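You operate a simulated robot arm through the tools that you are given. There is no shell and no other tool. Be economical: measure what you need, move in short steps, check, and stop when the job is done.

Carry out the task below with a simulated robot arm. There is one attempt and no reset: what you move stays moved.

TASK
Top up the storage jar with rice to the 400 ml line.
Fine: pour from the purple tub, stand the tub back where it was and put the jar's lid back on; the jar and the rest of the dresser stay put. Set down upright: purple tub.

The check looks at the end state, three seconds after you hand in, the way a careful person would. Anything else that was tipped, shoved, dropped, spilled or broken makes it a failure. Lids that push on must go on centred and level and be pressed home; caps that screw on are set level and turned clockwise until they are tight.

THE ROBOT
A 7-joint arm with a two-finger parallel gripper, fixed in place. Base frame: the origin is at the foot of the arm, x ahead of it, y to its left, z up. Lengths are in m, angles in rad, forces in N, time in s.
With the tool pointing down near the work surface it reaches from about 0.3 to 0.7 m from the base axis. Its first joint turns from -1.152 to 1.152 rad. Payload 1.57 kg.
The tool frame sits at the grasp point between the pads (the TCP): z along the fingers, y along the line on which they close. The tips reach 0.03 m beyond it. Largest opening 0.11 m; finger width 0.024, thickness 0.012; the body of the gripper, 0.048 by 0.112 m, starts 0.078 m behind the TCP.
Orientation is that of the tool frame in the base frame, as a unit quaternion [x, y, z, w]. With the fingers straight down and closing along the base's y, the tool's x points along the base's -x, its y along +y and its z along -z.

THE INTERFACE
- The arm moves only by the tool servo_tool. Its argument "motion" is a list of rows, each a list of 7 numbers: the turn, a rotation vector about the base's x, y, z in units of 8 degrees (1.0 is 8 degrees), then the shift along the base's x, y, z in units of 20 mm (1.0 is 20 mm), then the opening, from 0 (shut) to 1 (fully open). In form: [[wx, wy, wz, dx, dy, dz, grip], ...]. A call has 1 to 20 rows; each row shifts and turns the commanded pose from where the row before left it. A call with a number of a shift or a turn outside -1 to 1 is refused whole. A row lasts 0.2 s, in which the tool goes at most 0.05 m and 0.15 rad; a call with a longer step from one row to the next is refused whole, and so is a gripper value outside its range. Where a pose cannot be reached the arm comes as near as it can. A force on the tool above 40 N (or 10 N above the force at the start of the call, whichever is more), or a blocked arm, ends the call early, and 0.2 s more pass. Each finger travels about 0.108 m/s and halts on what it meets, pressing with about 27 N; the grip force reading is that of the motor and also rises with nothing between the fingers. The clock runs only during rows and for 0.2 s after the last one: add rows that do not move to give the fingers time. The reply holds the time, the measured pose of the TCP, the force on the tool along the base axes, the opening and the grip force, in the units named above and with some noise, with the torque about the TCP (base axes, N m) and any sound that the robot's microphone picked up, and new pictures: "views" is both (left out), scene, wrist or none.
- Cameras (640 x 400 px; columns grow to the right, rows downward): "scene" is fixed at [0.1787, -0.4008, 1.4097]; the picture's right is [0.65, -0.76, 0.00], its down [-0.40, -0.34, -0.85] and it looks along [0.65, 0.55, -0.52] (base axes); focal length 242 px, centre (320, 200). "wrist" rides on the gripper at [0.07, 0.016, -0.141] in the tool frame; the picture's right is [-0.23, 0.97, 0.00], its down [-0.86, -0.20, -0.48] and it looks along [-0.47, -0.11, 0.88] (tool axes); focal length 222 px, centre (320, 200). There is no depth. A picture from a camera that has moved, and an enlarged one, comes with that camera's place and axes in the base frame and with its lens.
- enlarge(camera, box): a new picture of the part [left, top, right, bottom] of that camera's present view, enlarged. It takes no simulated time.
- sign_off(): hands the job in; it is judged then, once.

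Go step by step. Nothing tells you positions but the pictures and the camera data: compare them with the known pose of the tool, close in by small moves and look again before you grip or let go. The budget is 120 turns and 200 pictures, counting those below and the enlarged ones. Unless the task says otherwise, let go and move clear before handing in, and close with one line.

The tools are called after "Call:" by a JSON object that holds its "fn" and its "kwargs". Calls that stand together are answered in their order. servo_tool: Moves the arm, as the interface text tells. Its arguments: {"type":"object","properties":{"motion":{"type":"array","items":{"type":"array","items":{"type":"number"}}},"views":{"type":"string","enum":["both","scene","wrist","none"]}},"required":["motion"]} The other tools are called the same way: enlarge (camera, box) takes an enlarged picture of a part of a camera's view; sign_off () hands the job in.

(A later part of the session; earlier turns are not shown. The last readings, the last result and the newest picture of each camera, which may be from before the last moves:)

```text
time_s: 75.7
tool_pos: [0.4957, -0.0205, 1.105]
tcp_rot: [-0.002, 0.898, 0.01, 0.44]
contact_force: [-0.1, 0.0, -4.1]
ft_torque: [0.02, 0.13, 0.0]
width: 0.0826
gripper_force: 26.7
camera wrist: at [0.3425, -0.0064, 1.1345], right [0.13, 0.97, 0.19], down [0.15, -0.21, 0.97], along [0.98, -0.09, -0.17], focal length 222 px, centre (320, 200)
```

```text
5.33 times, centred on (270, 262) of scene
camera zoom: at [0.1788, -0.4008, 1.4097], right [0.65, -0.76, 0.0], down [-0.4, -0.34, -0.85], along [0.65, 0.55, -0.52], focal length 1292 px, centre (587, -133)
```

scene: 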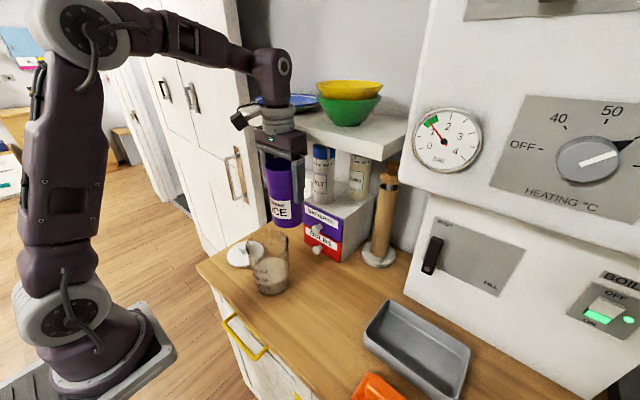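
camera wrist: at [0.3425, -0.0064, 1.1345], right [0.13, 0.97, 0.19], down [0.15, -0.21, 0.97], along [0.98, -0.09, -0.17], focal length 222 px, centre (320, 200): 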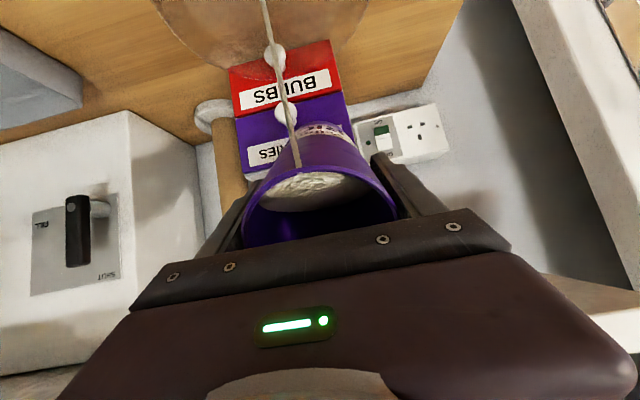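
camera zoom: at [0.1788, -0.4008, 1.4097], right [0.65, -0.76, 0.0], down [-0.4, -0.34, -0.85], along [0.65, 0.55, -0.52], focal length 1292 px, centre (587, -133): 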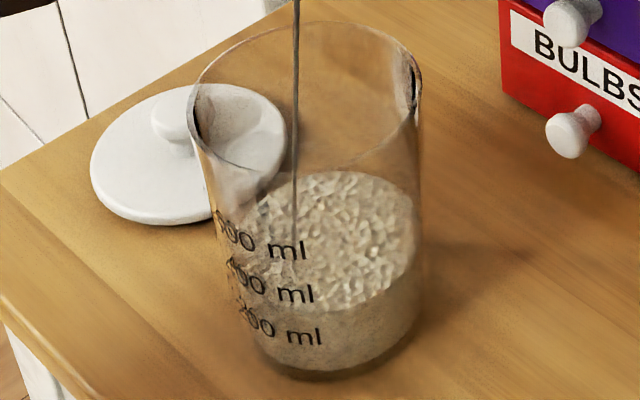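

The stream is running again inside the jar. I tilt a bit more and hold.

Call:
{"fn": "servo_tool", "kwargs": {"motion": [[0, -0.2, 0, 0, 0, 0, 0.3], [0, -0.2, 0, 0, 0, 0, 0.3], [0, 0, 0, 0, 0, 0, 0.3], [0, 0, 0, 0, 0, 0, 0.3], [0, 0, 0, 0, 0, 0, 0.3], [0, 0, 0, 0, 0, 0, 0.3], [0, 0, 0, 0, 0, 0, 0.3], [0, 0, 0, 0, 0, 0, 0.3], [0, 0, 0, 0, 0, 0, 0.3], [0, 0, 0, 0, 0, 0, 0.3]], "views": "wrist"}}

Call:
{"fn": "enlarge", "kwargs": {"camera": "scene", "box": [258, 258, 290, 300]}}

```text
time_s: 77.9
tool_pos: [0.4971, -0.0201, 1.0989]
tcp_rot: [-0.003, 0.894, 0.009, 0.449]
contact_force: [0.5, -1.4, -4.4]
ft_torque: [-0.04, 0.13, -0.01]
width: 0.0828
gripper_force: 26.8
out of reach, approached as far as the arm can: row 2
camera wrist: at [0.3424, -0.0062, 1.1269], right [0.12, 0.97, 0.2], down [0.13, -0.21, 0.97], along [0.98, -0.09, -0.15], focal length 222 px, centre (320, 200)
```

wrist: 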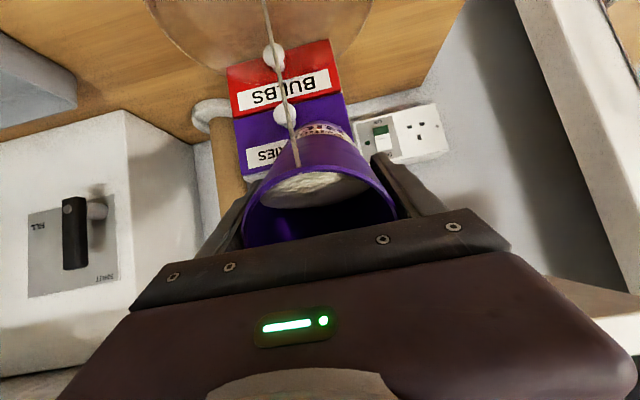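

```text
9.52 times, centred on (274, 279) of scene
camera zoom: at [0.1788, -0.4008, 1.4097], right [0.65, -0.76, 0.0], down [-0.4, -0.34, -0.85], along [0.65, 0.55, -0.52], focal length 2307 px, centre (758, -552)
```

zoom: 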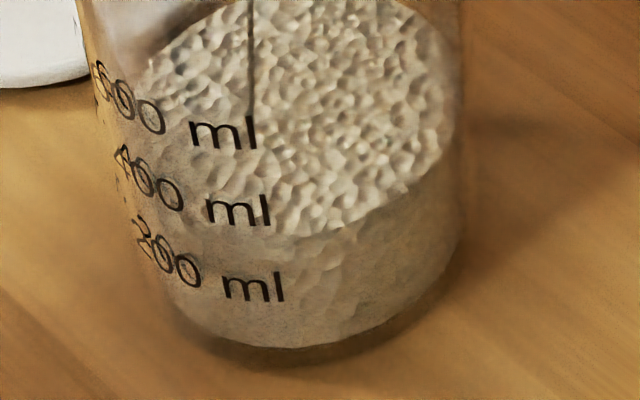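

The level is now about 350 ml and the stream still runs; the wrist is near its pitch limit here. I hold and let it run.

Call:
{"fn": "servo_tool", "kwargs": {"motion": [[0, 0, 0, 0, 0, 0, 0.3], [0, 0, 0, 0, 0, 0, 0.3], [0, 0, 0, 0, 0, 0, 0.3], [0, 0, 0, 0, 0, 0, 0.3], [0, 0, 0, 0, 0, 0, 0.3], [0, 0, 0, 0, 0, 0, 0.3], [0, 0, 0, 0, 0, 0, 0.3], [0, 0, 0, 0, 0, 0, 0.3], [0, 0, 0, 0, 0, 0, 0.3], [0, 0, 0, 0, 0, 0, 0.3], [0, 0, 0, 0, 0, 0, 0.3], [0, 0, 0, 0, 0, 0, 0.3]], "views": "wrist"}}

Call:
{"fn": "enlarge", "kwargs": {"camera": "scene", "box": [258, 258, 290, 300]}}

```text
time_s: 80.5
tool_pos: [0.4967, -0.019, 1.0995]
tcp_rot: [-0.003, 0.894, 0.01, 0.449]
contact_force: [-0.3, -0.3, -4.4]
ft_torque: [-0.01, 0.08, 0.0]
width: 0.0828
gripper_force: 27.0
camera wrist: at [0.3424, -0.0062, 1.1269], right [0.12, 0.97, 0.2], down [0.13, -0.21, 0.97], along [0.98, -0.09, -0.15], focal length 222 px, centre (320, 200)
```

wrist: 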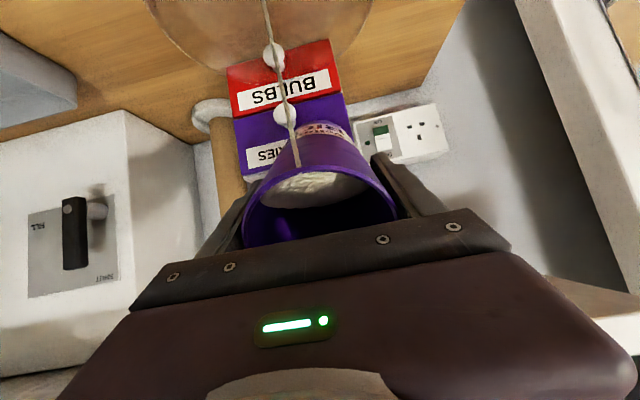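

```text
9.52 times, centred on (274, 279) of scene
camera zoom: at [0.1788, -0.4008, 1.4097], right [0.65, -0.76, 0.0], down [-0.4, -0.34, -0.85], along [0.65, 0.55, -0.52], focal length 2307 px, centre (758, -552)
```

zoom: 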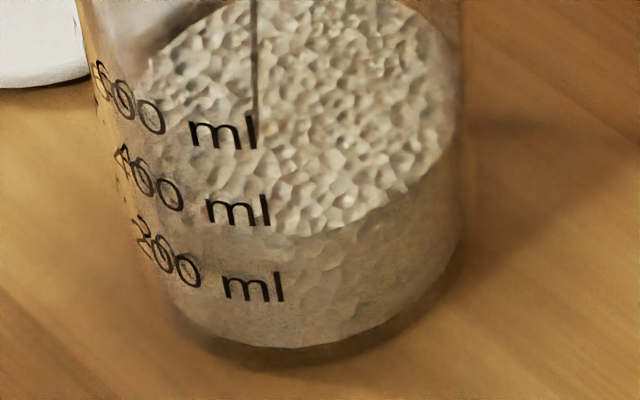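

Nearly stopped. I raise slightly and tilt a further 4° to see if the wrist allows it.

Call:
{"fn": "servo_tool", "kwargs": {"motion": [[0, -0.1, 0, 0, 0, 0.4, 0.3], [0, -0.2, 0, 0, 0, 0.4, 0.3], [0, -0.2, 0, 0, 0, 0, 0.3], [0, 0, 0, 0, 0, 0, 0.3], [0, 0, 0, 0, 0, 0, 0.3]], "views": "wrist"}}

Call:
{"fn": "enlarge", "kwargs": {"camera": "scene", "box": [258, 258, 290, 300]}}

```text
time_s: 81.7
tool_pos: [0.4966, -0.0199, 1.1078]
tcp_rot: [-0.005, 0.881, 0.011, 0.473]
contact_force: [0.1, 0.3, -4.6]
ft_torque: [-0.02, 0.14, -0.03]
width: 0.0831
gripper_force: 27.3
out of reach, approached as far as the arm can: row 1
camera wrist: at [0.3413, -0.0061, 1.1267], right [0.11, 0.97, 0.2], down [0.08, -0.21, 0.97], along [0.99, -0.09, -0.1], focal length 222 px, centre (320, 200)
```

wrist: 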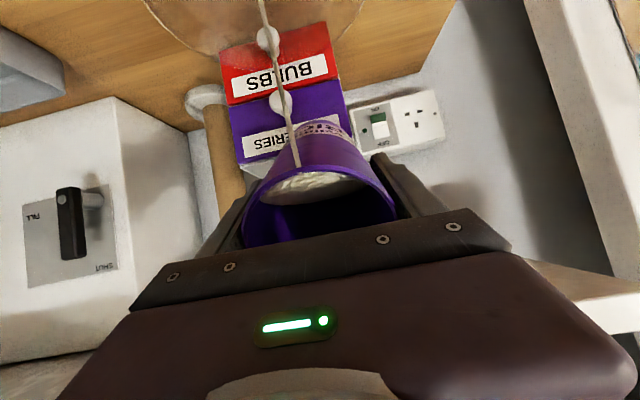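

```text
9.52 times, centred on (274, 279) of scene
camera zoom: at [0.1788, -0.4008, 1.4097], right [0.65, -0.76, 0.0], down [-0.4, -0.34, -0.85], along [0.65, 0.55, -0.52], focal length 2307 px, centre (758, -552)
```

zoom: 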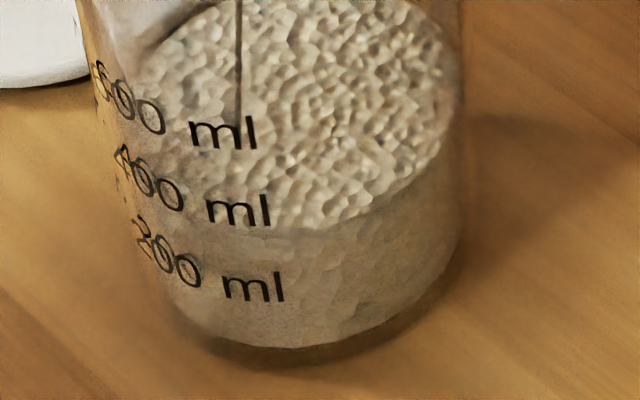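

It works at the higher z: 56° and a fresh stream. I hold 2 s.

Call:
{"fn": "servo_tool", "kwargs": {"motion": [[0, 0, 0, 0, 0, 0, 0.3], [0, 0, 0, 0, 0, 0, 0.3], [0, 0, 0, 0, 0, 0, 0.3], [0, 0, 0, 0, 0, 0, 0.3], [0, 0, 0, 0, 0, 0, 0.3], [0, 0, 0, 0, 0, 0, 0.3], [0, 0, 0, 0, 0, 0, 0.3], [0, 0, 0, 0, 0, 0, 0.3], [0, 0, 0, 0, 0, 0, 0.3]], "views": "none"}}

Call:
{"fn": "enlarge", "kwargs": {"camera": "scene", "box": [258, 258, 290, 300]}}

```text
time_s: 83.7
tool_pos: [0.4977, -0.0193, 1.1078]
tcp_rot: [-0.005, 0.881, 0.011, 0.473]
contact_force: [-0.2, 0.1, -3.7]
ft_torque: [-0.03, 0.09, -0.01]
width: 0.0827
gripper_force: 26.9
```

```text
9.52 times, centred on (274, 279) of scene
camera zoom: at [0.1788, -0.4008, 1.4097], right [0.65, -0.76, 0.0], down [-0.4, -0.34, -0.85], along [0.65, 0.55, -0.52], focal length 2307 px, centre (758, -552)
```

zoom: 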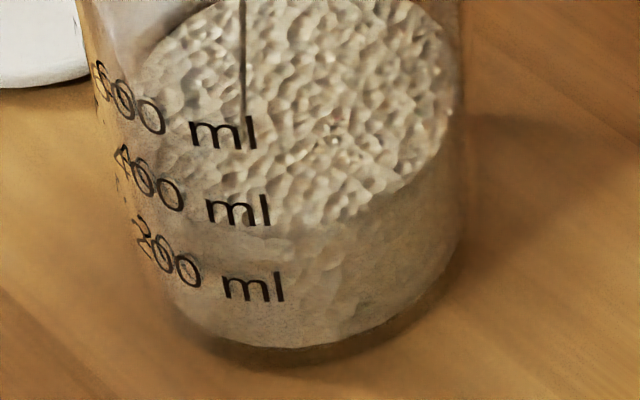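

About 365 ml by the 400 text centre. One more step: a bit up and 3° more, then hold.

Call:
{"fn": "servo_tool", "kwargs": {"motion": [[0, -0.2, 0, 0, 0, 0.3, 0.3], [0, -0.2, 0, 0, 0, 0.2, 0.3], [0, 0, 0, 0, 0, 0, 0.3], [0, 0, 0, 0, 0, 0, 0.3], [0, 0, 0, 0, 0, 0, 0.3], [0, 0, 0, 0, 0, 0, 0.3], [0, 0, 0, 0, 0, 0, 0.3], [0, 0, 0, 0, 0, 0, 0.3]], "views": "wrist"}}

Call:
{"fn": "enlarge", "kwargs": {"camera": "scene", "box": [258, 258, 290, 300]}}

```text
time_s: 85.5
tool_pos: [0.4973, -0.0187, 1.1135]
tcp_rot: [-0.004, 0.864, 0.01, 0.504]
contact_force: [0.1, -0.3, -5.4]
ft_torque: [0.02, 0.14, 0.0]
width: 0.083
gripper_force: 27.3
out of reach, approached as far as the arm can: row 1
camera wrist: at [0.3413, -0.0053, 1.1221], right [0.1, 0.97, 0.21], down [0.01, -0.21, 0.98], along [1.0, -0.09, -0.03], focal length 222 px, centre (320, 200)
```

wrist: 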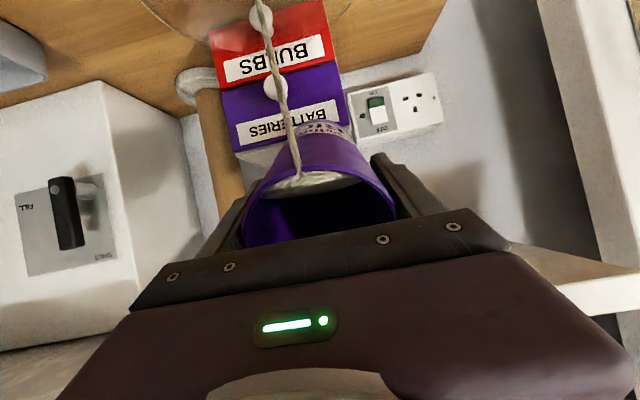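

```text
9.52 times, centred on (274, 279) of scene
camera zoom: at [0.1788, -0.4008, 1.4097], right [0.65, -0.76, 0.0], down [-0.4, -0.34, -0.85], along [0.65, 0.55, -0.52], focal length 2307 px, centre (758, -552)
```

zoom: 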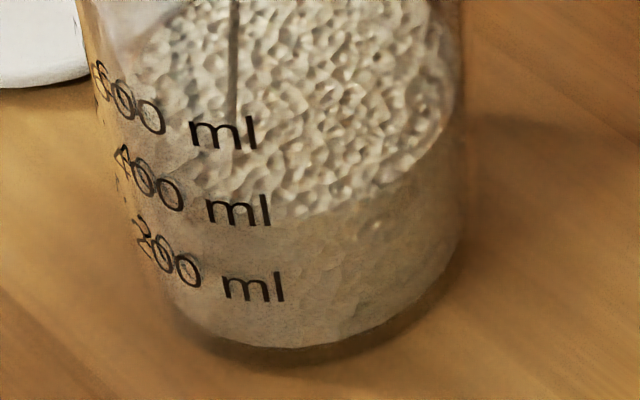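

The rice edge has reached the centre of the "400 ml" text, so I tip back at once.

Call:
{"fn": "servo_tool", "kwargs": {"motion": [[0, 0.9, 0, 0, 0, 0, 0.3], [0, 0.9, 0, 0, 0, 0.2, 0.3], [0, 0.9, 0, 0, 0, 0.3, 0.3], [0, 0.9, 0, 0, 0, 0.3, 0.3], [0, 0.9, 0, 0, 0, 0.4, 0.3], [0, 0.9, 0, 0, 0, 0.4, 0.3], [0, 0.9, 0, 0, 0, 0.2, 0.3], [0, 0.8, 0, 0, 0, 0, 0.3], [0, 0.4, 0, 0, 0, 0, 0.3], [0, 0, 0, 0, 0, 0, 0.3]]}}

Call:
{"fn": "enlarge", "kwargs": {"camera": "scene", "box": [258, 258, 290, 300]}}

```text
time_s: 87.7
tool_pos: [0.4987, -0.0134, 1.1286]
tcp_rot: [-0.001, 0.996, 0.025, 0.089]
contact_force: [-0.1, 0.5, -4.2]
ft_torque: [0.01, 0.04, 0.0]
width: 0.0825
gripper_force: 27.0
out of reach, approached as far as the arm can: row 2, 3, 4
camera wrist: at [0.4058, -0.005, 1.2555], right [0.22, 0.97, 0.09], down [0.76, -0.23, 0.61], along [0.62, -0.07, -0.78], focal length 222 px, centre (320, 200)
```

scene: 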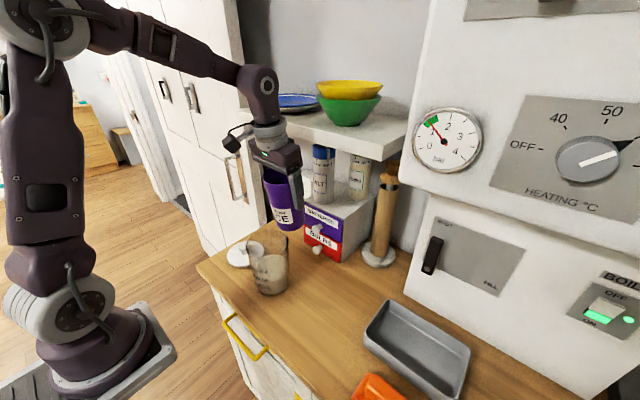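
wrist: 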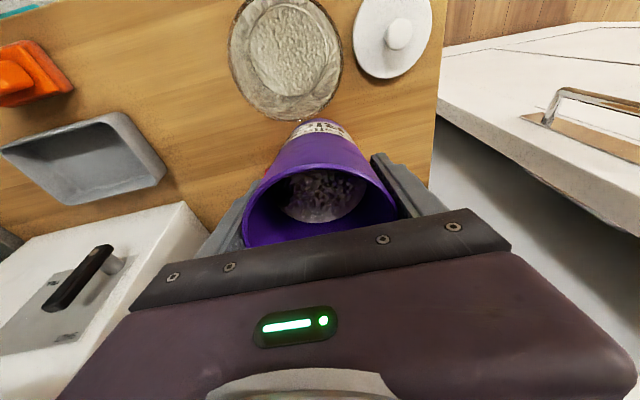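

```text
9.52 times, centred on (274, 279) of scene
camera zoom: at [0.1788, -0.4008, 1.4097], right [0.65, -0.76, 0.0], down [-0.4, -0.34, -0.85], along [0.65, 0.55, -0.52], focal length 2307 px, centre (758, -552)
```

zoom: 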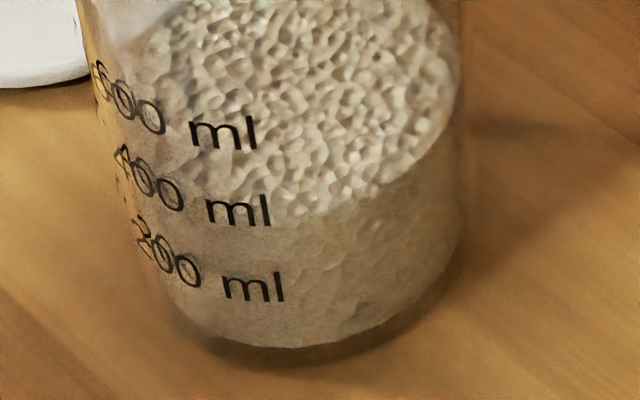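

The level sits at the 400 mark as far as I can tell from here. I correct the residual tilt so the tub hangs upright and rise.

Call:
{"fn": "servo_tool", "kwargs": {"motion": [[-0.12, 0.45, 0, 0, -0.1, 0.4, 0.3], [-0.12, 0.45, 0, 0, -0.1, 0.4, 0.3], [-0.12, 0.37, 0, 0, -0.1, 0.2, 0.3], [0, 0, 0, 0, 0, 0, 0.3]], "views": "none"}}

```text
time_s: 88.7
tool_pos: [0.4988, -0.019, 1.1491]
tcp_rot: [0.0, 1.0, 0.0, 0.002]
contact_force: [1.1, -0.8, -3.2]
ft_torque: [0.03, 0.01, 0.0]
width: 0.083
gripper_force: 26.7
```

The tub is upright again. I carry it back over its place, stopping just above the counter.

Call:
{"fn": "servo_tool", "kwargs": {"motion": [[0, 0, 0, 0, -0.5, 0, 0.3], [0, 0, 0, 0, -0.9, 0, 0.3], [0, 0, 0, 0, -1, 0, 0.3], [0, 0, 0, 0, -1, 0, 0.3], [0, 0, 0, 0, -1, 0, 0.3], [0, 0, 0, 0, -1, 0, 0.3], [0, 0, 0, -0.84, -1, 0, 0.3], [0, 0, 0, -1, -0.7, 0, 0.3], [0, 0, 0, -1, -0.35, 0, 0.3], [0, 0, 0, -0.85, 0, -0.4, 0.3], [0, 0, 0, 0, 0, -1, 0.3], [0, 0, 0, 0, 0, -1, 0.3], [0, 0, 0, 0, 0, -1, 0.3], [0, 0, 0, 0, 0, -1, 0.3], [0, 0, 0, 0, 0, -1, 0.3], [0, 0, 0, 0, 0, -1, 0.3], [0, 0, 0, 0, 0, -1, 0.3], [0, 0, 0, 0, 0, -0.6, 0.3], [0, 0, 0, 0, 0, 0, 0.3]]}}

Call:
{"fn": "enlarge", "kwargs": {"camera": "scene", "box": [240, 160, 400, 340]}}

```text
time_s: 92.7
tool_pos: [0.4236, -0.1712, 0.9895]
tcp_rot: [0.0, 1.0, 0.0, 0.002]
contact_force: [-0.9, -0.1, -4.9]
ft_torque: [-0.03, -0.01, 0.0]
width: 0.083
gripper_force: 26.9
camera wrist: at [0.3551, -0.1535, 1.1282], right [0.23, 0.97, 0.0], down [0.85, -0.2, 0.48], along [0.47, -0.11, -0.88], focal length 222 px, centre (320, 200)
```

scene: 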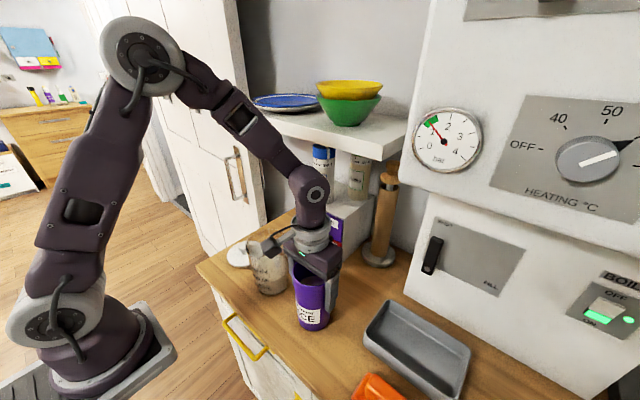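
wrist: 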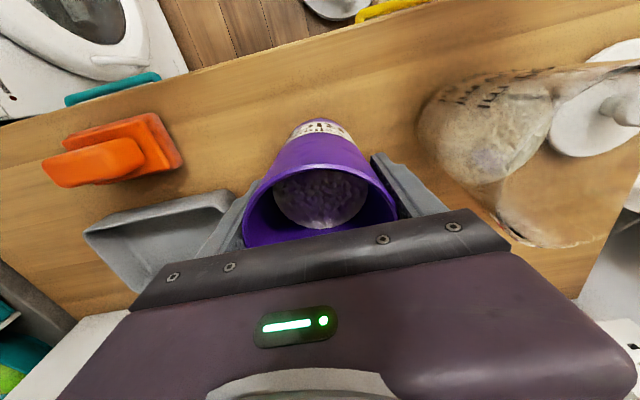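

```text
2.22 times, centred on (320, 250) of scene
camera zoom: at [0.1788, -0.4008, 1.4097], right [0.65, -0.76, 0.0], down [-0.4, -0.34, -0.85], along [0.65, 0.55, -0.52], focal length 538 px, centre (320, 89)
```

zoom: 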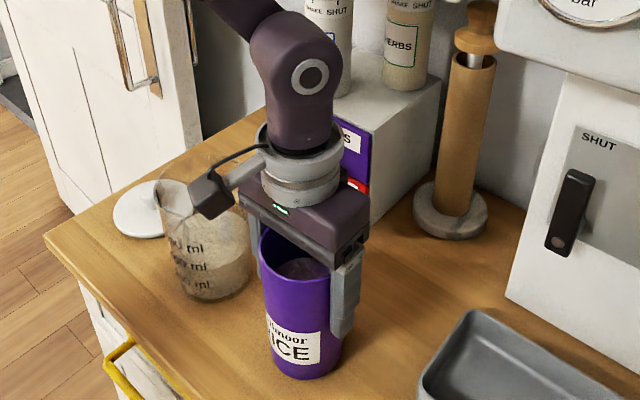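

It is 3 mm off in y; I correct that and ease down to contact.

Call:
{"fn": "servo_tool", "kwargs": {"motion": [[0, 0, 0, 0.03, 0.15, -0.15, 0.3], [0, 0, 0, 0, 0, -0.15, 0.3], [0, 0, 0, 0, 0, 0, 0.3], [0, 0, 0, 0, 0, -0.08, 0.3], [0, 0, 0, 0, 0, 0, 0.3]], "views": "none"}}

```text
time_s: 93.9
tool_pos: [0.4254, -0.167, 0.9836]
tcp_rot: [0.001, 1.0, 0.0, 0.002]
contact_force: [-3.3, -0.5, 21.5]
ft_torque: [-0.04, -0.41, -0.04]
width: 0.083
gripper_force: 26.8
```

It's in contact with the counter. I release and rise.

Call:
{"fn": "servo_tool", "kwargs": {"motion": [[0, 0, 0, 0, 0, 0.05, 0.3], [0, 0, 0, 0, 0, 0, 0.76], [0, 0, 0, 0, 0, 0, 0.85], [0, 0, 0, 0, 0, 0, 1], [0, 0, 0, 0, 0, 0, 1], [0, 0, 0, 0, 0, 0.6, 1], [0, 0, 0, 0, 0, 1, 1], [0, 0, 0, 0, 0, 1, 1], [0, 0, 0, 0, 0, 1, 1], [0, 0, 0, 0, 0, 1, 1], [0, 0, 0, 0, 0, 1, 1], [0, 0, 0, 0, 0, 1, 1], [0, 0, 0, 0, 0, 0, 1]]}}

Call:
{"fn": "enlarge", "kwargs": {"camera": "scene", "box": [220, 210, 360, 340]}}

```text
time_s: 96.7
tool_pos: [0.4259, -0.1652, 1.1138]
tcp_rot: [0.0, 1.0, 0.0, 0.002]
contact_force: [0.7, -0.2, 0.3]
ft_torque: [0.0, 0.02, 0.0]
width: 0.1101
gripper_force: 0.1
camera wrist: at [0.356, -0.1489, 1.254], right [0.23, 0.97, 0.0], down [0.85, -0.2, 0.48], along [0.47, -0.11, -0.88], focal length 222 px, centre (320, 200)
```

scene: 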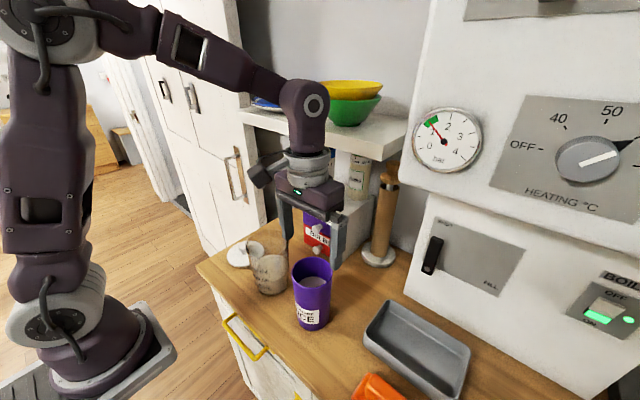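
wrist: 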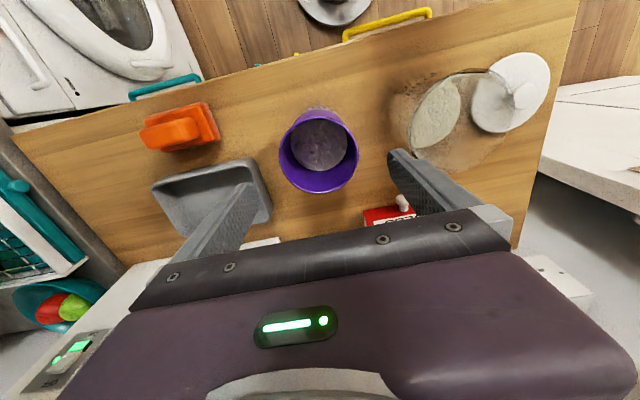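

```text
3.08 times, centred on (290, 275) of scene
camera zoom: at [0.1787, -0.4008, 1.4097], right [0.65, -0.76, 0.0], down [-0.4, -0.34, -0.85], along [0.65, 0.55, -0.52], focal length 745 px, centre (412, -31)
```

zoom: 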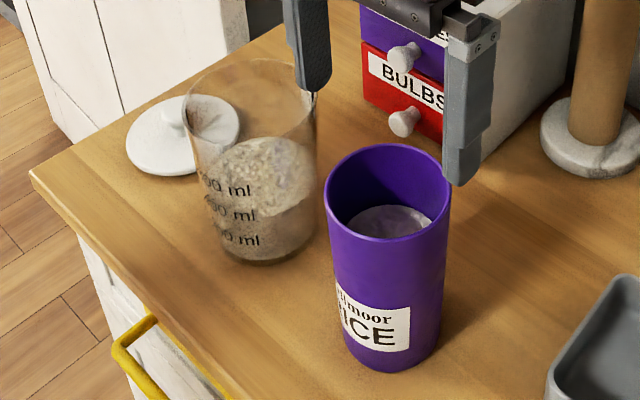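

The tub is back, upright, within a few millimetres. I repeat the low frontal look to check the level.

Call:
{"fn": "servo_tool", "kwargs": {"motion": [[0, -0.7, 0, -0.4, 0, 0.1, 1], [0, -0.7, 0, -0.5, 0, 0.1, 1], [0, -0.7, 0, -0.5, 0, 0, 1], [0, -0.7, 0, -0.5, -0.1, 0, 1], [0, -0.7, 0, -0.5, -0.1, 0, 1], [0, -0.7, 0, -0.5, -0.1, 0, 1], [0, -0.7, 0, -0.5, -0.1, 0, 1], [0, -0.7, 0, -0.5, -0.1, 0, 1], [0, -0.65, 0, 0, -0.1, 0, 1], [0, 0, 0.7, 0, -0.1, 0, 1], [0, 0, 0.7, 0, -0.1, 0, 1], [0, 0, 0.7, 0, -0.1, 0, 1], [0, 0, 0.7, 0, -0.1, 0, 1], [0, 0, 0.7, 0, -0.1, 0, 1], [0, 0, 0, 0, 0, 0, 1]], "views": "none"}}

Call:
{"fn": "enlarge", "kwargs": {"camera": "wrist", "box": [352, 12, 432, 98]}}

Call:
{"fn": "enlarge", "kwargs": {"camera": "wrist", "box": [375, 32, 428, 78]}}

```text
time_s: 99.9
tool_pos: [0.3475, -0.1882, 1.1193]
tcp_rot: [-0.219, 0.878, 0.103, 0.412]
contact_force: [-0.2, -0.1, 0.4]
ft_torque: [0.03, -0.02, 0.01]
width: 0.1102
gripper_force: 0.1
```

```text
4.65 times, centred on (392, 55) of wrist
camera zoom: at [0.2057, -0.2457, 1.1548], right [-0.33, 0.93, 0.17], down [0.25, -0.09, 0.96], along [0.91, 0.36, -0.2], focal length 1033 px, centre (-15, 874)
```

zoom: 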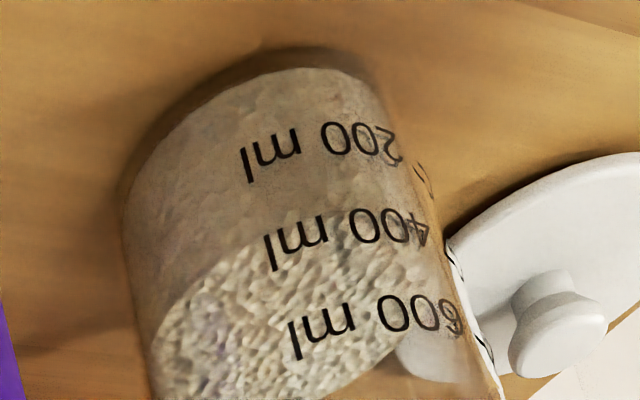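

```text
8.70 times, centred on (402, 55) of wrist
camera zoom: at [0.2057, -0.2457, 1.1548], right [-0.33, 0.93, 0.17], down [0.25, -0.09, 0.96], along [0.91, 0.36, -0.2], focal length 1932 px, centre (-389, 1461)
```

zoom: 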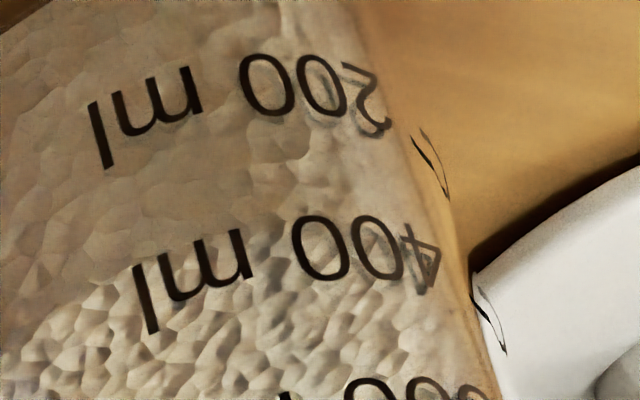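

From this angle the level seems a little short of the 400 line, perhaps 360–385 ml. I go lower and further right for a flatter view to judge better.

Call:
{"fn": "servo_tool", "kwargs": {"motion": [[0, 0, 0.35, -0.15, -0.6, -0.2, 1], [0, 0, 0.35, -0.15, -0.6, -0.4, 1], [0, 0, 0.35, -0.15, -0.6, -0.7, 1], [0, 0, 0.35, -0.15, -0.6, -0.9, 1], [0, 0, 0.35, -0.15, -0.6, -0.9, 1], [0, 0, 0.35, -0.1, -0.1, -0.9, 1], [0, 0, 0, 0, 0, 0, 1]]}}

Call:
{"fn": "enlarge", "kwargs": {"camera": "wrist", "box": [320, 40, 460, 140]}}

```text
time_s: 101.5
tool_pos: [0.3303, -0.2511, 1.0379]
tcp_rot: [-0.345, 0.837, 0.161, 0.392]
contact_force: [0.3, 0.0, -0.2]
ft_torque: [0.02, 0.0, 0.0]
width: 0.1102
gripper_force: 0.1
camera wrist: at [0.2109, -0.3471, 1.0741], right [-0.58, 0.79, 0.17], down [0.27, -0.01, 0.96], along [0.77, 0.61, -0.2], focal length 222 px, centre (320, 200)
```

scene: 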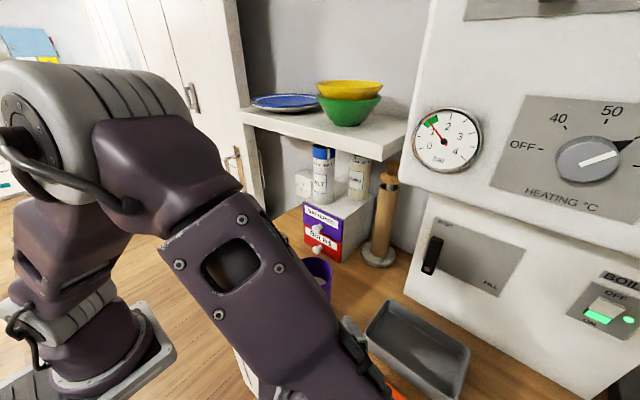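
wrist: 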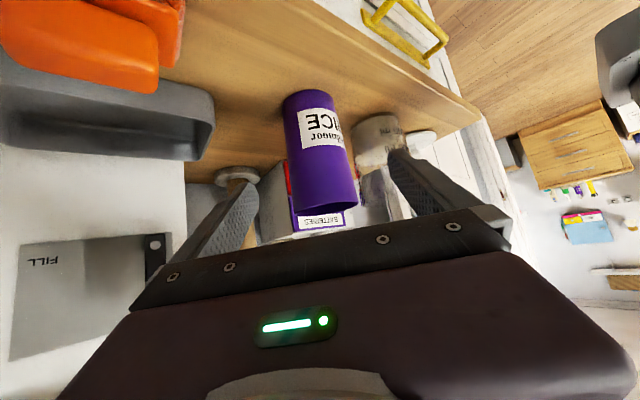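

```text
4.00 times, centred on (390, 90) of wrist
camera zoom: at [0.2109, -0.3471, 1.0741], right [-0.58, 0.79, 0.17], down [0.27, -0.01, 0.96], along [0.77, 0.61, -0.2], focal length 888 px, centre (40, 640)
```

zoom: 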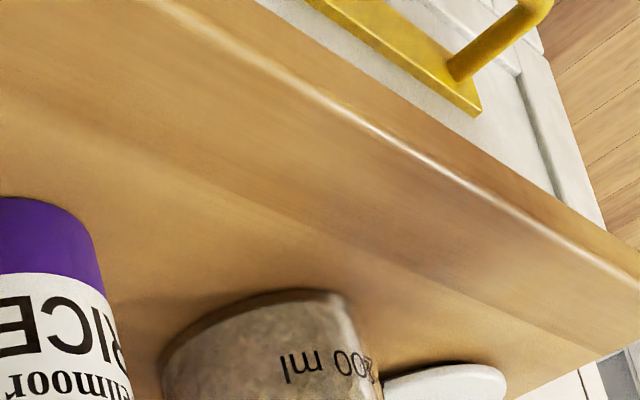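

Good low viewpoint; I zoom in on the jar itself.

Call:
{"fn": "enlarge", "kwargs": {"camera": "wrist", "box": [350, 105, 420, 160]}}

Call:
{"fn": "enlarge", "kwargs": {"camera": "wrist", "box": [365, 120, 415, 155]}}

```text
7.27 times, centred on (385, 132) of wrist
camera zoom: at [0.2109, -0.3471, 1.0741], right [-0.58, 0.79, 0.17], down [0.27, -0.01, 0.96], along [0.77, 0.61, -0.2], focal length 1615 px, centre (-153, 691)
```

zoom: 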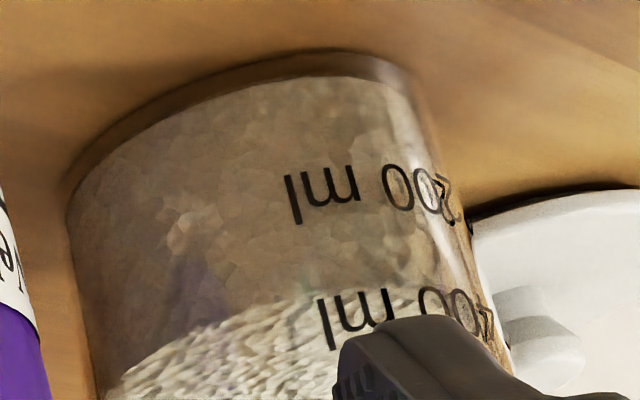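

```text
11.43 times, centred on (390, 138) of wrist
camera zoom: at [0.2109, -0.3471, 1.0741], right [-0.58, 0.79, 0.17], down [0.27, -0.01, 0.96], along [0.77, 0.61, -0.2], focal length 2538 px, centre (-480, 914)
```

zoom: 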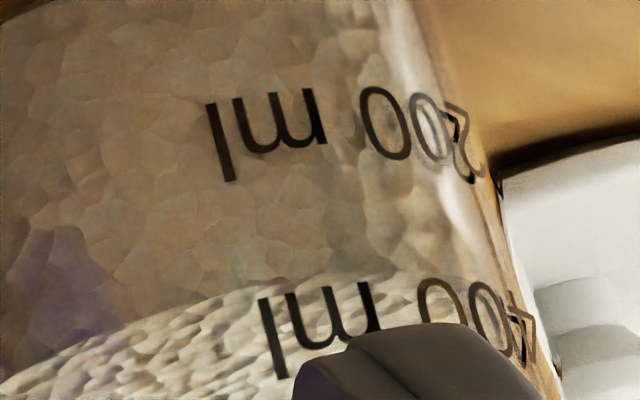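

From this low view the rice edge is about 40 ml below the 400 line. I go back for one more short pour.

Call:
{"fn": "servo_tool", "kwargs": {"motion": [[0, 0, -0.35, 0.1, 0.1, 0.9, 1], [0, 0, -0.35, 0.15, 0.6, 0.9, 1], [0, 0, -0.35, 0.15, 0.6, 0.9, 1], [0, 0, -0.35, 0.15, 0.6, 0.7, 1], [0, 0, -0.35, 0.15, 0.6, 0.4, 1], [0, 0, -0.35, 0.15, 0.6, 0.2, 1], [0, 0, -0.7, 0, 0.1, 0, 1], [0, 0, -0.7, 0, 0.1, 0, 1], [0, 0, -0.7, 0, 0.1, 0, 1], [0, 0, -0.7, 0, 0.1, 0, 1], [0, 0, -0.7, 0, 0.1, 0, 1], [0, 0.65, 0, 0, 0.1, 0, 1], [0, 0.7, 0, 0.5, 0.1, 0, 1], [0, 0.7, 0, 0.5, 0.1, 0, 1], [0, 0.7, 0, 0.5, 0.1, 0, 1], [0, 0.7, 0, 0.5, 0.1, 0, 1], [0, 0.7, 0, 0.5, 0.1, 0, 1], [0, 0.7, 0, 0.5, 0, 0, 1], [0, 0.7, 0, 0.5, 0, 0, 1], [0, 0.7, 0, 0.4, 0, 0, 1]]}}

Call:
{"fn": "enlarge", "kwargs": {"camera": "wrist", "box": [220, 60, 440, 240]}}

```text
time_s: 105.7
tool_pos: [0.426, -0.1651, 1.1198]
tcp_rot: [0.0, 1.0, -0.001, 0.001]
contact_force: [-0.1, -0.3, 0.5]
ft_torque: [-0.01, -0.01, 0.0]
width: 0.1102
gripper_force: 0.1
camera wrist: at [0.3564, -0.1493, 1.2592], right [0.23, 0.97, 0.0], down [0.85, -0.2, 0.48], along [0.47, -0.11, -0.88], focal length 222 px, centre (320, 200)
```

scene: 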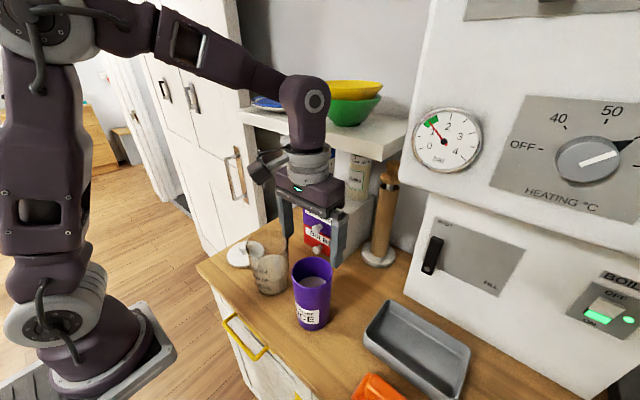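
wrist: 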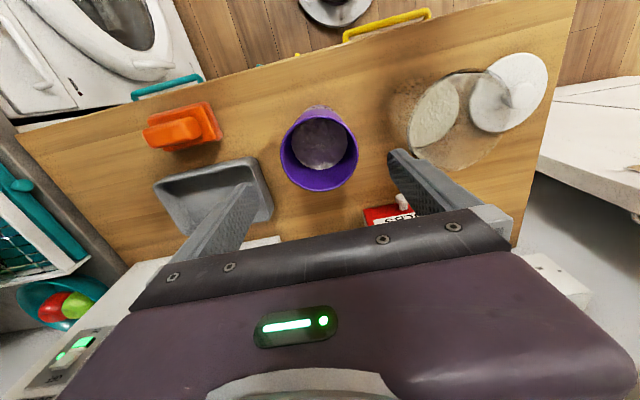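

```text
2.22 times, centred on (330, 150) of wrist
camera zoom: at [0.3564, -0.1493, 1.2592], right [0.23, 0.97, 0.0], down [0.85, -0.2, 0.48], along [0.47, -0.11, -0.88], focal length 494 px, centre (298, 311)
```

zoom: 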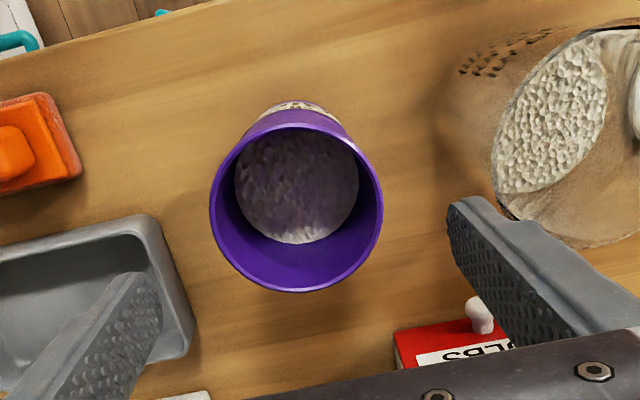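

The tub is centred at (0.426, -0.1665). I lower and grip again.

Call:
{"fn": "servo_tool", "kwargs": {"motion": [[0, 0, 0, 0, -0.08, -1, 1], [0, 0, 0, 0, 0, -1, 1], [0, 0, 0, 0, 0, -1, 1], [0, 0, 0, 0, 0, -1, 1], [0, 0, 0, 0, 0, -1, 1], [0, 0, 0, 0, 0, -1, 1], [0, 0, 0, 0, 0, -0.9, 1], [0, 0, 0, 0, 0, 0, 0.9], [0, 0, 0, 0, 0, 0, 0.8], [0, 0, 0, 0, 0, 0, 0.74], [0, 0, 0, 0, 0, 0, 0.5], [0, 0, 0, 0, 0, 0, 0.3], [0, 0, 0, 0, 0, 0, 0.3]], "views": "none"}}

```text
time_s: 108.5
tool_pos: [0.4248, -0.1696, 0.9803]
tcp_rot: [0.0, 1.0, 0.0, 0.002]
contact_force: [0.3, 0.6, 0.5]
ft_torque: [0.0, -0.04, -0.02]
width: 0.0829
gripper_force: 26.8
```

Gripped. I lift and carry to the pouring position again.

Call:
{"fn": "servo_tool", "kwargs": {"motion": [[0, 0, 0, 0, 0, 0.4, 0.3], [0, 0, 0, 0, 0, 0.8, 0.3], [0, 0, 0, 0, 0, 1, 0.3], [0, 0, 0, 0, 0, 1, 0.3], [0, 0, 0, 0, 0, 1, 0.3], [0, 0, 0, 0, 0, 1, 0.3], [0, 0, 0, 0, 0, 1, 0.3], [0, 0, 0, 0, 0, 1, 0.3], [0, 0, 0, 0.8, 0, 0.8, 0.3], [0, 0, 0, 0.9, 0.3, 0.4, 0.3], [0, 0, 0, 1, 0.8, 0, 0.3], [0, 0, 0, 0.9, 1, 0, 0.3], [0, 0, 0, 0, 1, 0, 0.3], [0, 0, 0, 0, 1, 0, 0.3], [0, 0, 0, 0, 1, 0, 0.3], [0, 0, 0, 0, 1, 0, 0.3], [0, 0, 0, 0, 0.9, 0, 0.3], [0, 0, 0, 0, 0.45, 0, 0.3], [0, 0, 0, 0, 0, 0, 0.3]], "views": "none"}}

Call:
{"fn": "servo_tool", "kwargs": {"motion": [[0, -0.6, 0, 0, 0, 0, 0.3], [0, -0.6, 0, 0, 0, 0, 0.3], [0, -0.6, 0, 0, 0, 0, 0.3], [0, -0.6, 0, 0, 0, 0, 0.3], [0, -0.6, 0, 0, 0, 0, 0.3], [0, -0.6, 0, 0, 0, -0.3, 0.3], [0, -0.6, 0, 0, 0, -0.4, 0.3], [0, -0.6, 0, 0, 0, -0.4, 0.3], [0, -0.6, 0, 0, 0, -0.3, 0.3], [0, -0.4, 0, 0, 0, 0, 0.3], [0, -0.4, 0, 0, 0, 0, 0.3], [0, -0.4, 0, 0, 0, 0, 0.3], [0, 0, 0, 0, 0, 0, 0.3]], "views": "wrist"}}

Call:
{"fn": "enlarge", "kwargs": {"camera": "scene", "box": [258, 258, 290, 300]}}

```text
time_s: 112.5
tool_pos: [0.4968, -0.0195, 1.1493]
tcp_rot: [0.0, 1.0, 0.0, 0.001]
contact_force: [-0.2, 0.1, -4.2]
ft_torque: [0.01, 0.0, 0.03]
width: 0.083
gripper_force: 26.8
```

```text
time_s: 115.3
tool_pos: [0.4968, -0.0192, 1.1204]
tcp_rot: [-0.002, 0.908, 0.009, 0.418]
contact_force: [0.2, 0.2, -3.5]
ft_torque: [-0.01, 0.12, -0.03]
width: 0.0828
gripper_force: 27.3
out of reach, approached as far as the arm can: row 9
camera wrist: at [0.3451, -0.0043, 1.1583], right [0.14, 0.97, 0.19], down [0.19, -0.21, 0.96], along [0.97, -0.1, -0.22], focal length 222 px, centre (320, 200)
```

wrist: 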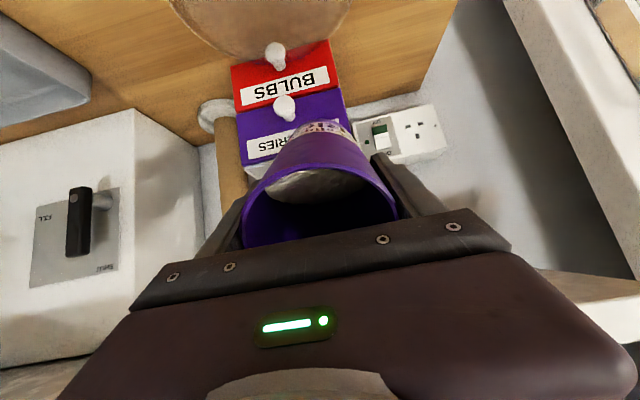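

```text
9.52 times, centred on (274, 279) of scene
camera zoom: at [0.1788, -0.4008, 1.4097], right [0.65, -0.76, 0.0], down [-0.4, -0.34, -0.85], along [0.65, 0.55, -0.52], focal length 2307 px, centre (758, -552)
```

zoom: 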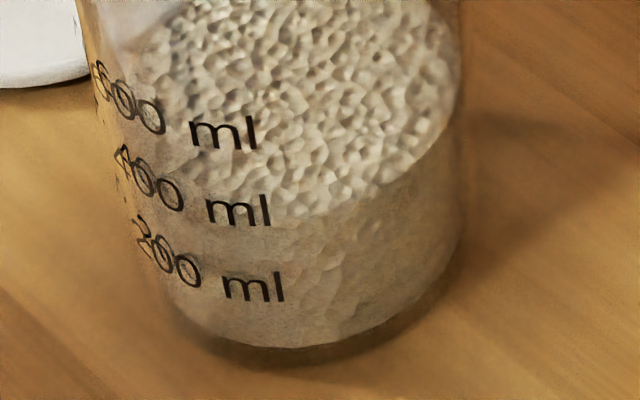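

No flow yet at 49°. I tilt gradually to about 58°.

Call:
{"fn": "servo_tool", "kwargs": {"motion": [[0, -0.3, 0, 0, 0, 0, 0.3], [0, -0.3, 0, 0, 0, 0, 0.3], [0, -0.25, 0, 0, 0, 0, 0.3], [0, -0.25, 0, 0, 0, 0, 0.3], [0, 0, 0, 0, 0, 0, 0.3], [0, 0, 0, 0, 0, 0, 0.3]], "views": "wrist"}}

Call:
{"fn": "enlarge", "kwargs": {"camera": "scene", "box": [258, 258, 290, 300]}}

```text
time_s: 116.7
tool_pos: [0.4964, -0.0189, 1.115]
tcp_rot: [-0.003, 0.887, 0.009, 0.461]
contact_force: [0.3, 0.1, -5.4]
ft_torque: [0.0, 0.14, -0.02]
width: 0.0828
gripper_force: 27.1
out of reach, approached as far as the arm can: row 4
camera wrist: at [0.3426, -0.0046, 1.1386], right [0.12, 0.97, 0.2], down [0.1, -0.21, 0.97], along [0.99, -0.09, -0.13], focal length 222 px, centre (320, 200)
```

wrist: 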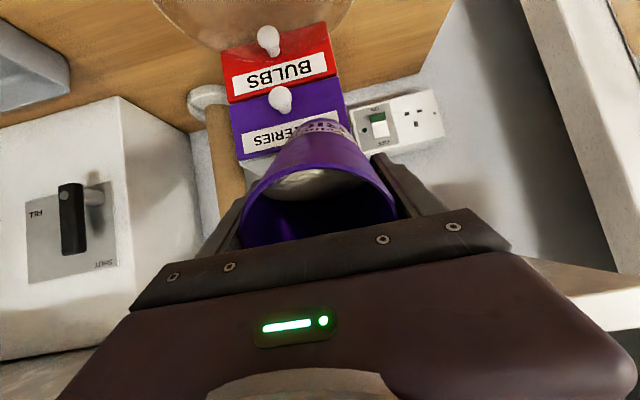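

```text
9.52 times, centred on (274, 279) of scene
camera zoom: at [0.1788, -0.4008, 1.4097], right [0.65, -0.76, 0.0], down [-0.4, -0.34, -0.85], along [0.65, 0.55, -0.52], focal length 2307 px, centre (758, -552)
```

zoom: 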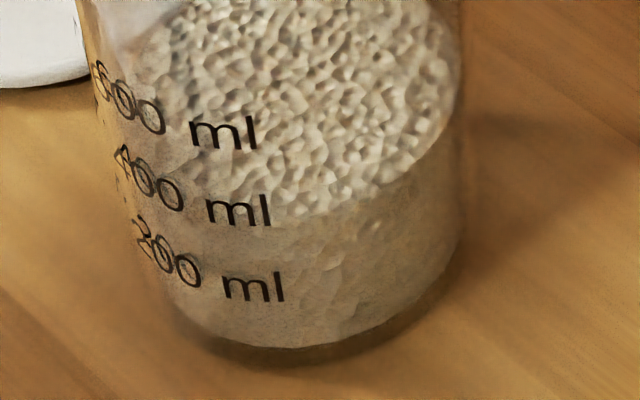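

Still no flow at 55° and the arm dips when clamped. I combine rising with tilting, as that worked before.

Call:
{"fn": "servo_tool", "kwargs": {"motion": [[0, -0.1, 0, 0, 0, 0.4, 0.3], [0, -0.2, 0, 0, 0, 0.3, 0.3], [0, -0.2, 0, 0, 0, 0.3, 0.3], [0, -0.15, 0, 0, 0, 0, 0.3], [0, 0, 0, 0, 0, 0, 0.3], [0, 0, 0, 0, 0, 0, 0.3]], "views": "wrist"}}

Call:
{"fn": "enlarge", "kwargs": {"camera": "scene", "box": [258, 258, 290, 300]}}

```text
time_s: 118.1
tool_pos: [0.4995, -0.0189, 1.1211]
tcp_rot: [-0.005, 0.874, 0.011, 0.485]
contact_force: [1.2, -0.3, -4.2]
ft_torque: [-0.01, 0.08, -0.02]
width: 0.0827
gripper_force: 27.2
out of reach, approached as far as the arm can: row 1, 3, 4
camera wrist: at [0.3425, -0.0045, 1.1357], right [0.1, 0.97, 0.21], down [0.05, -0.21, 0.98], along [0.99, -0.09, -0.07], focal length 222 px, centre (320, 200)
```

wrist: 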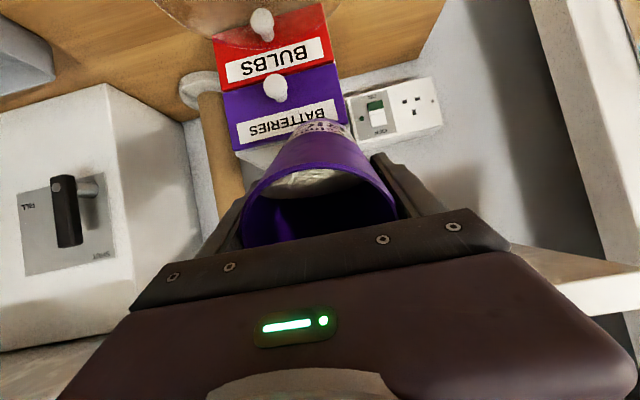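

```text
9.52 times, centred on (274, 279) of scene
camera zoom: at [0.1788, -0.4008, 1.4097], right [0.65, -0.76, 0.0], down [-0.4, -0.34, -0.85], along [0.65, 0.55, -0.52], focal length 2307 px, centre (758, -552)
```

zoom: 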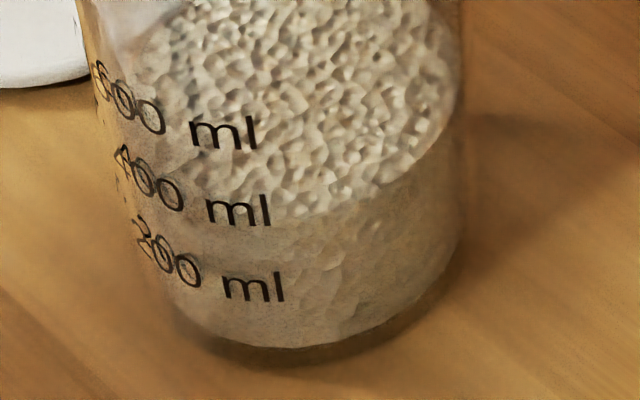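

58° and the lip is still dry. I continue a little further, to about 62°.

Call:
{"fn": "servo_tool", "kwargs": {"motion": [[0, -0.15, 0, -0.15, 0, 0.2, 0.3], [0, -0.15, 0, 0, 0, 0.2, 0.3], [0, -0.15, 0, 0, 0, 0.2, 0.3], [0, 0, 0, 0, 0, 0, 0.3], [0, 0, 0, 0, 0, 0, 0.3]], "views": "wrist"}}

Call:
{"fn": "enlarge", "kwargs": {"camera": "scene", "box": [258, 258, 290, 300]}}

```text
time_s: 119.3
tool_pos: [0.5034, -0.0141, 1.1203]
tcp_rot: [-0.003, 0.853, 0.011, 0.522]
contact_force: [0.0, -0.3, -4.1]
ft_torque: [-0.02, 0.12, 0.0]
width: 0.0826
gripper_force: 26.5
out of reach, approached as far as the arm can: row 1, 2, 3
camera wrist: at [0.347, -0.0002, 1.122], right [0.09, 0.97, 0.22], down [-0.03, -0.22, 0.98], along [1.0, -0.09, 0.01], focal length 222 px, centre (320, 200)
```

wrist: 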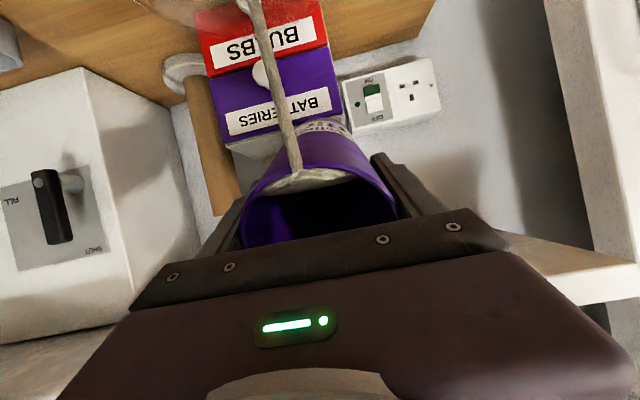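

```text
9.52 times, centred on (274, 279) of scene
camera zoom: at [0.1788, -0.4008, 1.4097], right [0.65, -0.76, 0.0], down [-0.4, -0.34, -0.85], along [0.65, 0.55, -0.52], focal length 2307 px, centre (758, -552)
```

zoom: 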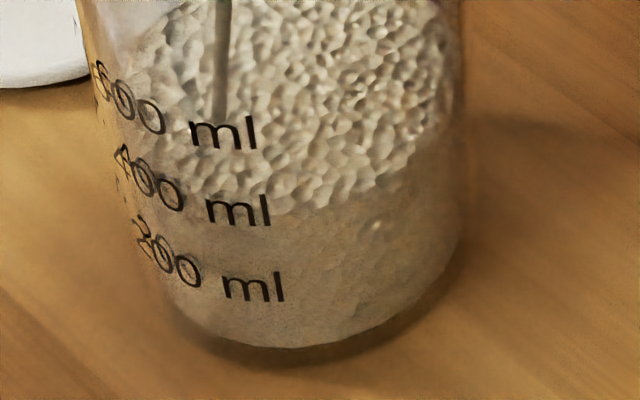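

A thicker stream now. I hold briefly and check.

Call:
{"fn": "servo_tool", "kwargs": {"motion": [[0, 0, 0, 0, 0, 0, 0.3], [0, 0, 0, 0, 0, 0, 0.3]], "views": "none"}}

Call:
{"fn": "enlarge", "kwargs": {"camera": "scene", "box": [258, 258, 290, 300]}}

```text
time_s: 119.9
tool_pos: [0.505, -0.0139, 1.1205]
tcp_rot: [-0.003, 0.853, 0.011, 0.522]
contact_force: [0.7, 0.6, -3.5]
ft_torque: [-0.03, 0.12, 0.04]
width: 0.0827
gripper_force: 26.9
```

```text
9.52 times, centred on (274, 279) of scene
camera zoom: at [0.1788, -0.4008, 1.4097], right [0.65, -0.76, 0.0], down [-0.4, -0.34, -0.85], along [0.65, 0.55, -0.52], focal length 2307 px, centre (758, -552)
```

zoom: 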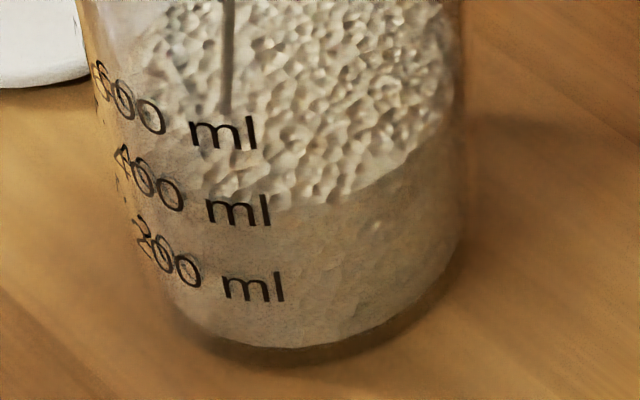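

The level is climbing. I hold another 0.6 s, look once more, then tip back.

Call:
{"fn": "servo_tool", "kwargs": {"motion": [[0, 0, 0, 0, 0, 0, 0.3], [0, 0, 0, 0, 0, 0, 0.3]], "views": "none"}}

Call:
{"fn": "enlarge", "kwargs": {"camera": "scene", "box": [258, 258, 290, 300]}}

```text
time_s: 120.5
tool_pos: [0.5029, -0.0141, 1.1196]
tcp_rot: [-0.003, 0.853, 0.011, 0.522]
contact_force: [-1.0, -0.3, -3.0]
ft_torque: [-0.01, 0.11, -0.01]
width: 0.0825
gripper_force: 26.8
```

```text
9.52 times, centred on (274, 279) of scene
camera zoom: at [0.1788, -0.4008, 1.4097], right [0.65, -0.76, 0.0], down [-0.4, -0.34, -0.85], along [0.65, 0.55, -0.52], focal length 2307 px, centre (758, -552)
```

zoom: 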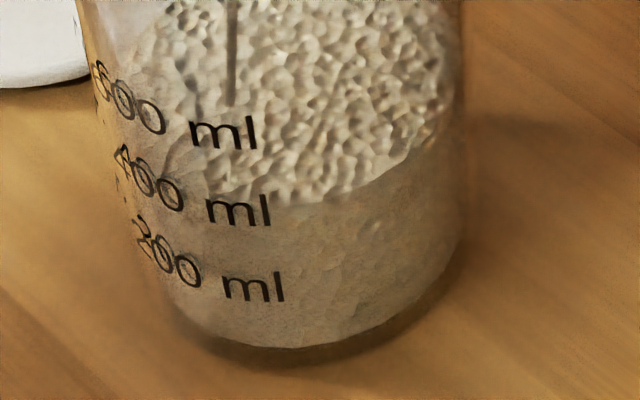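

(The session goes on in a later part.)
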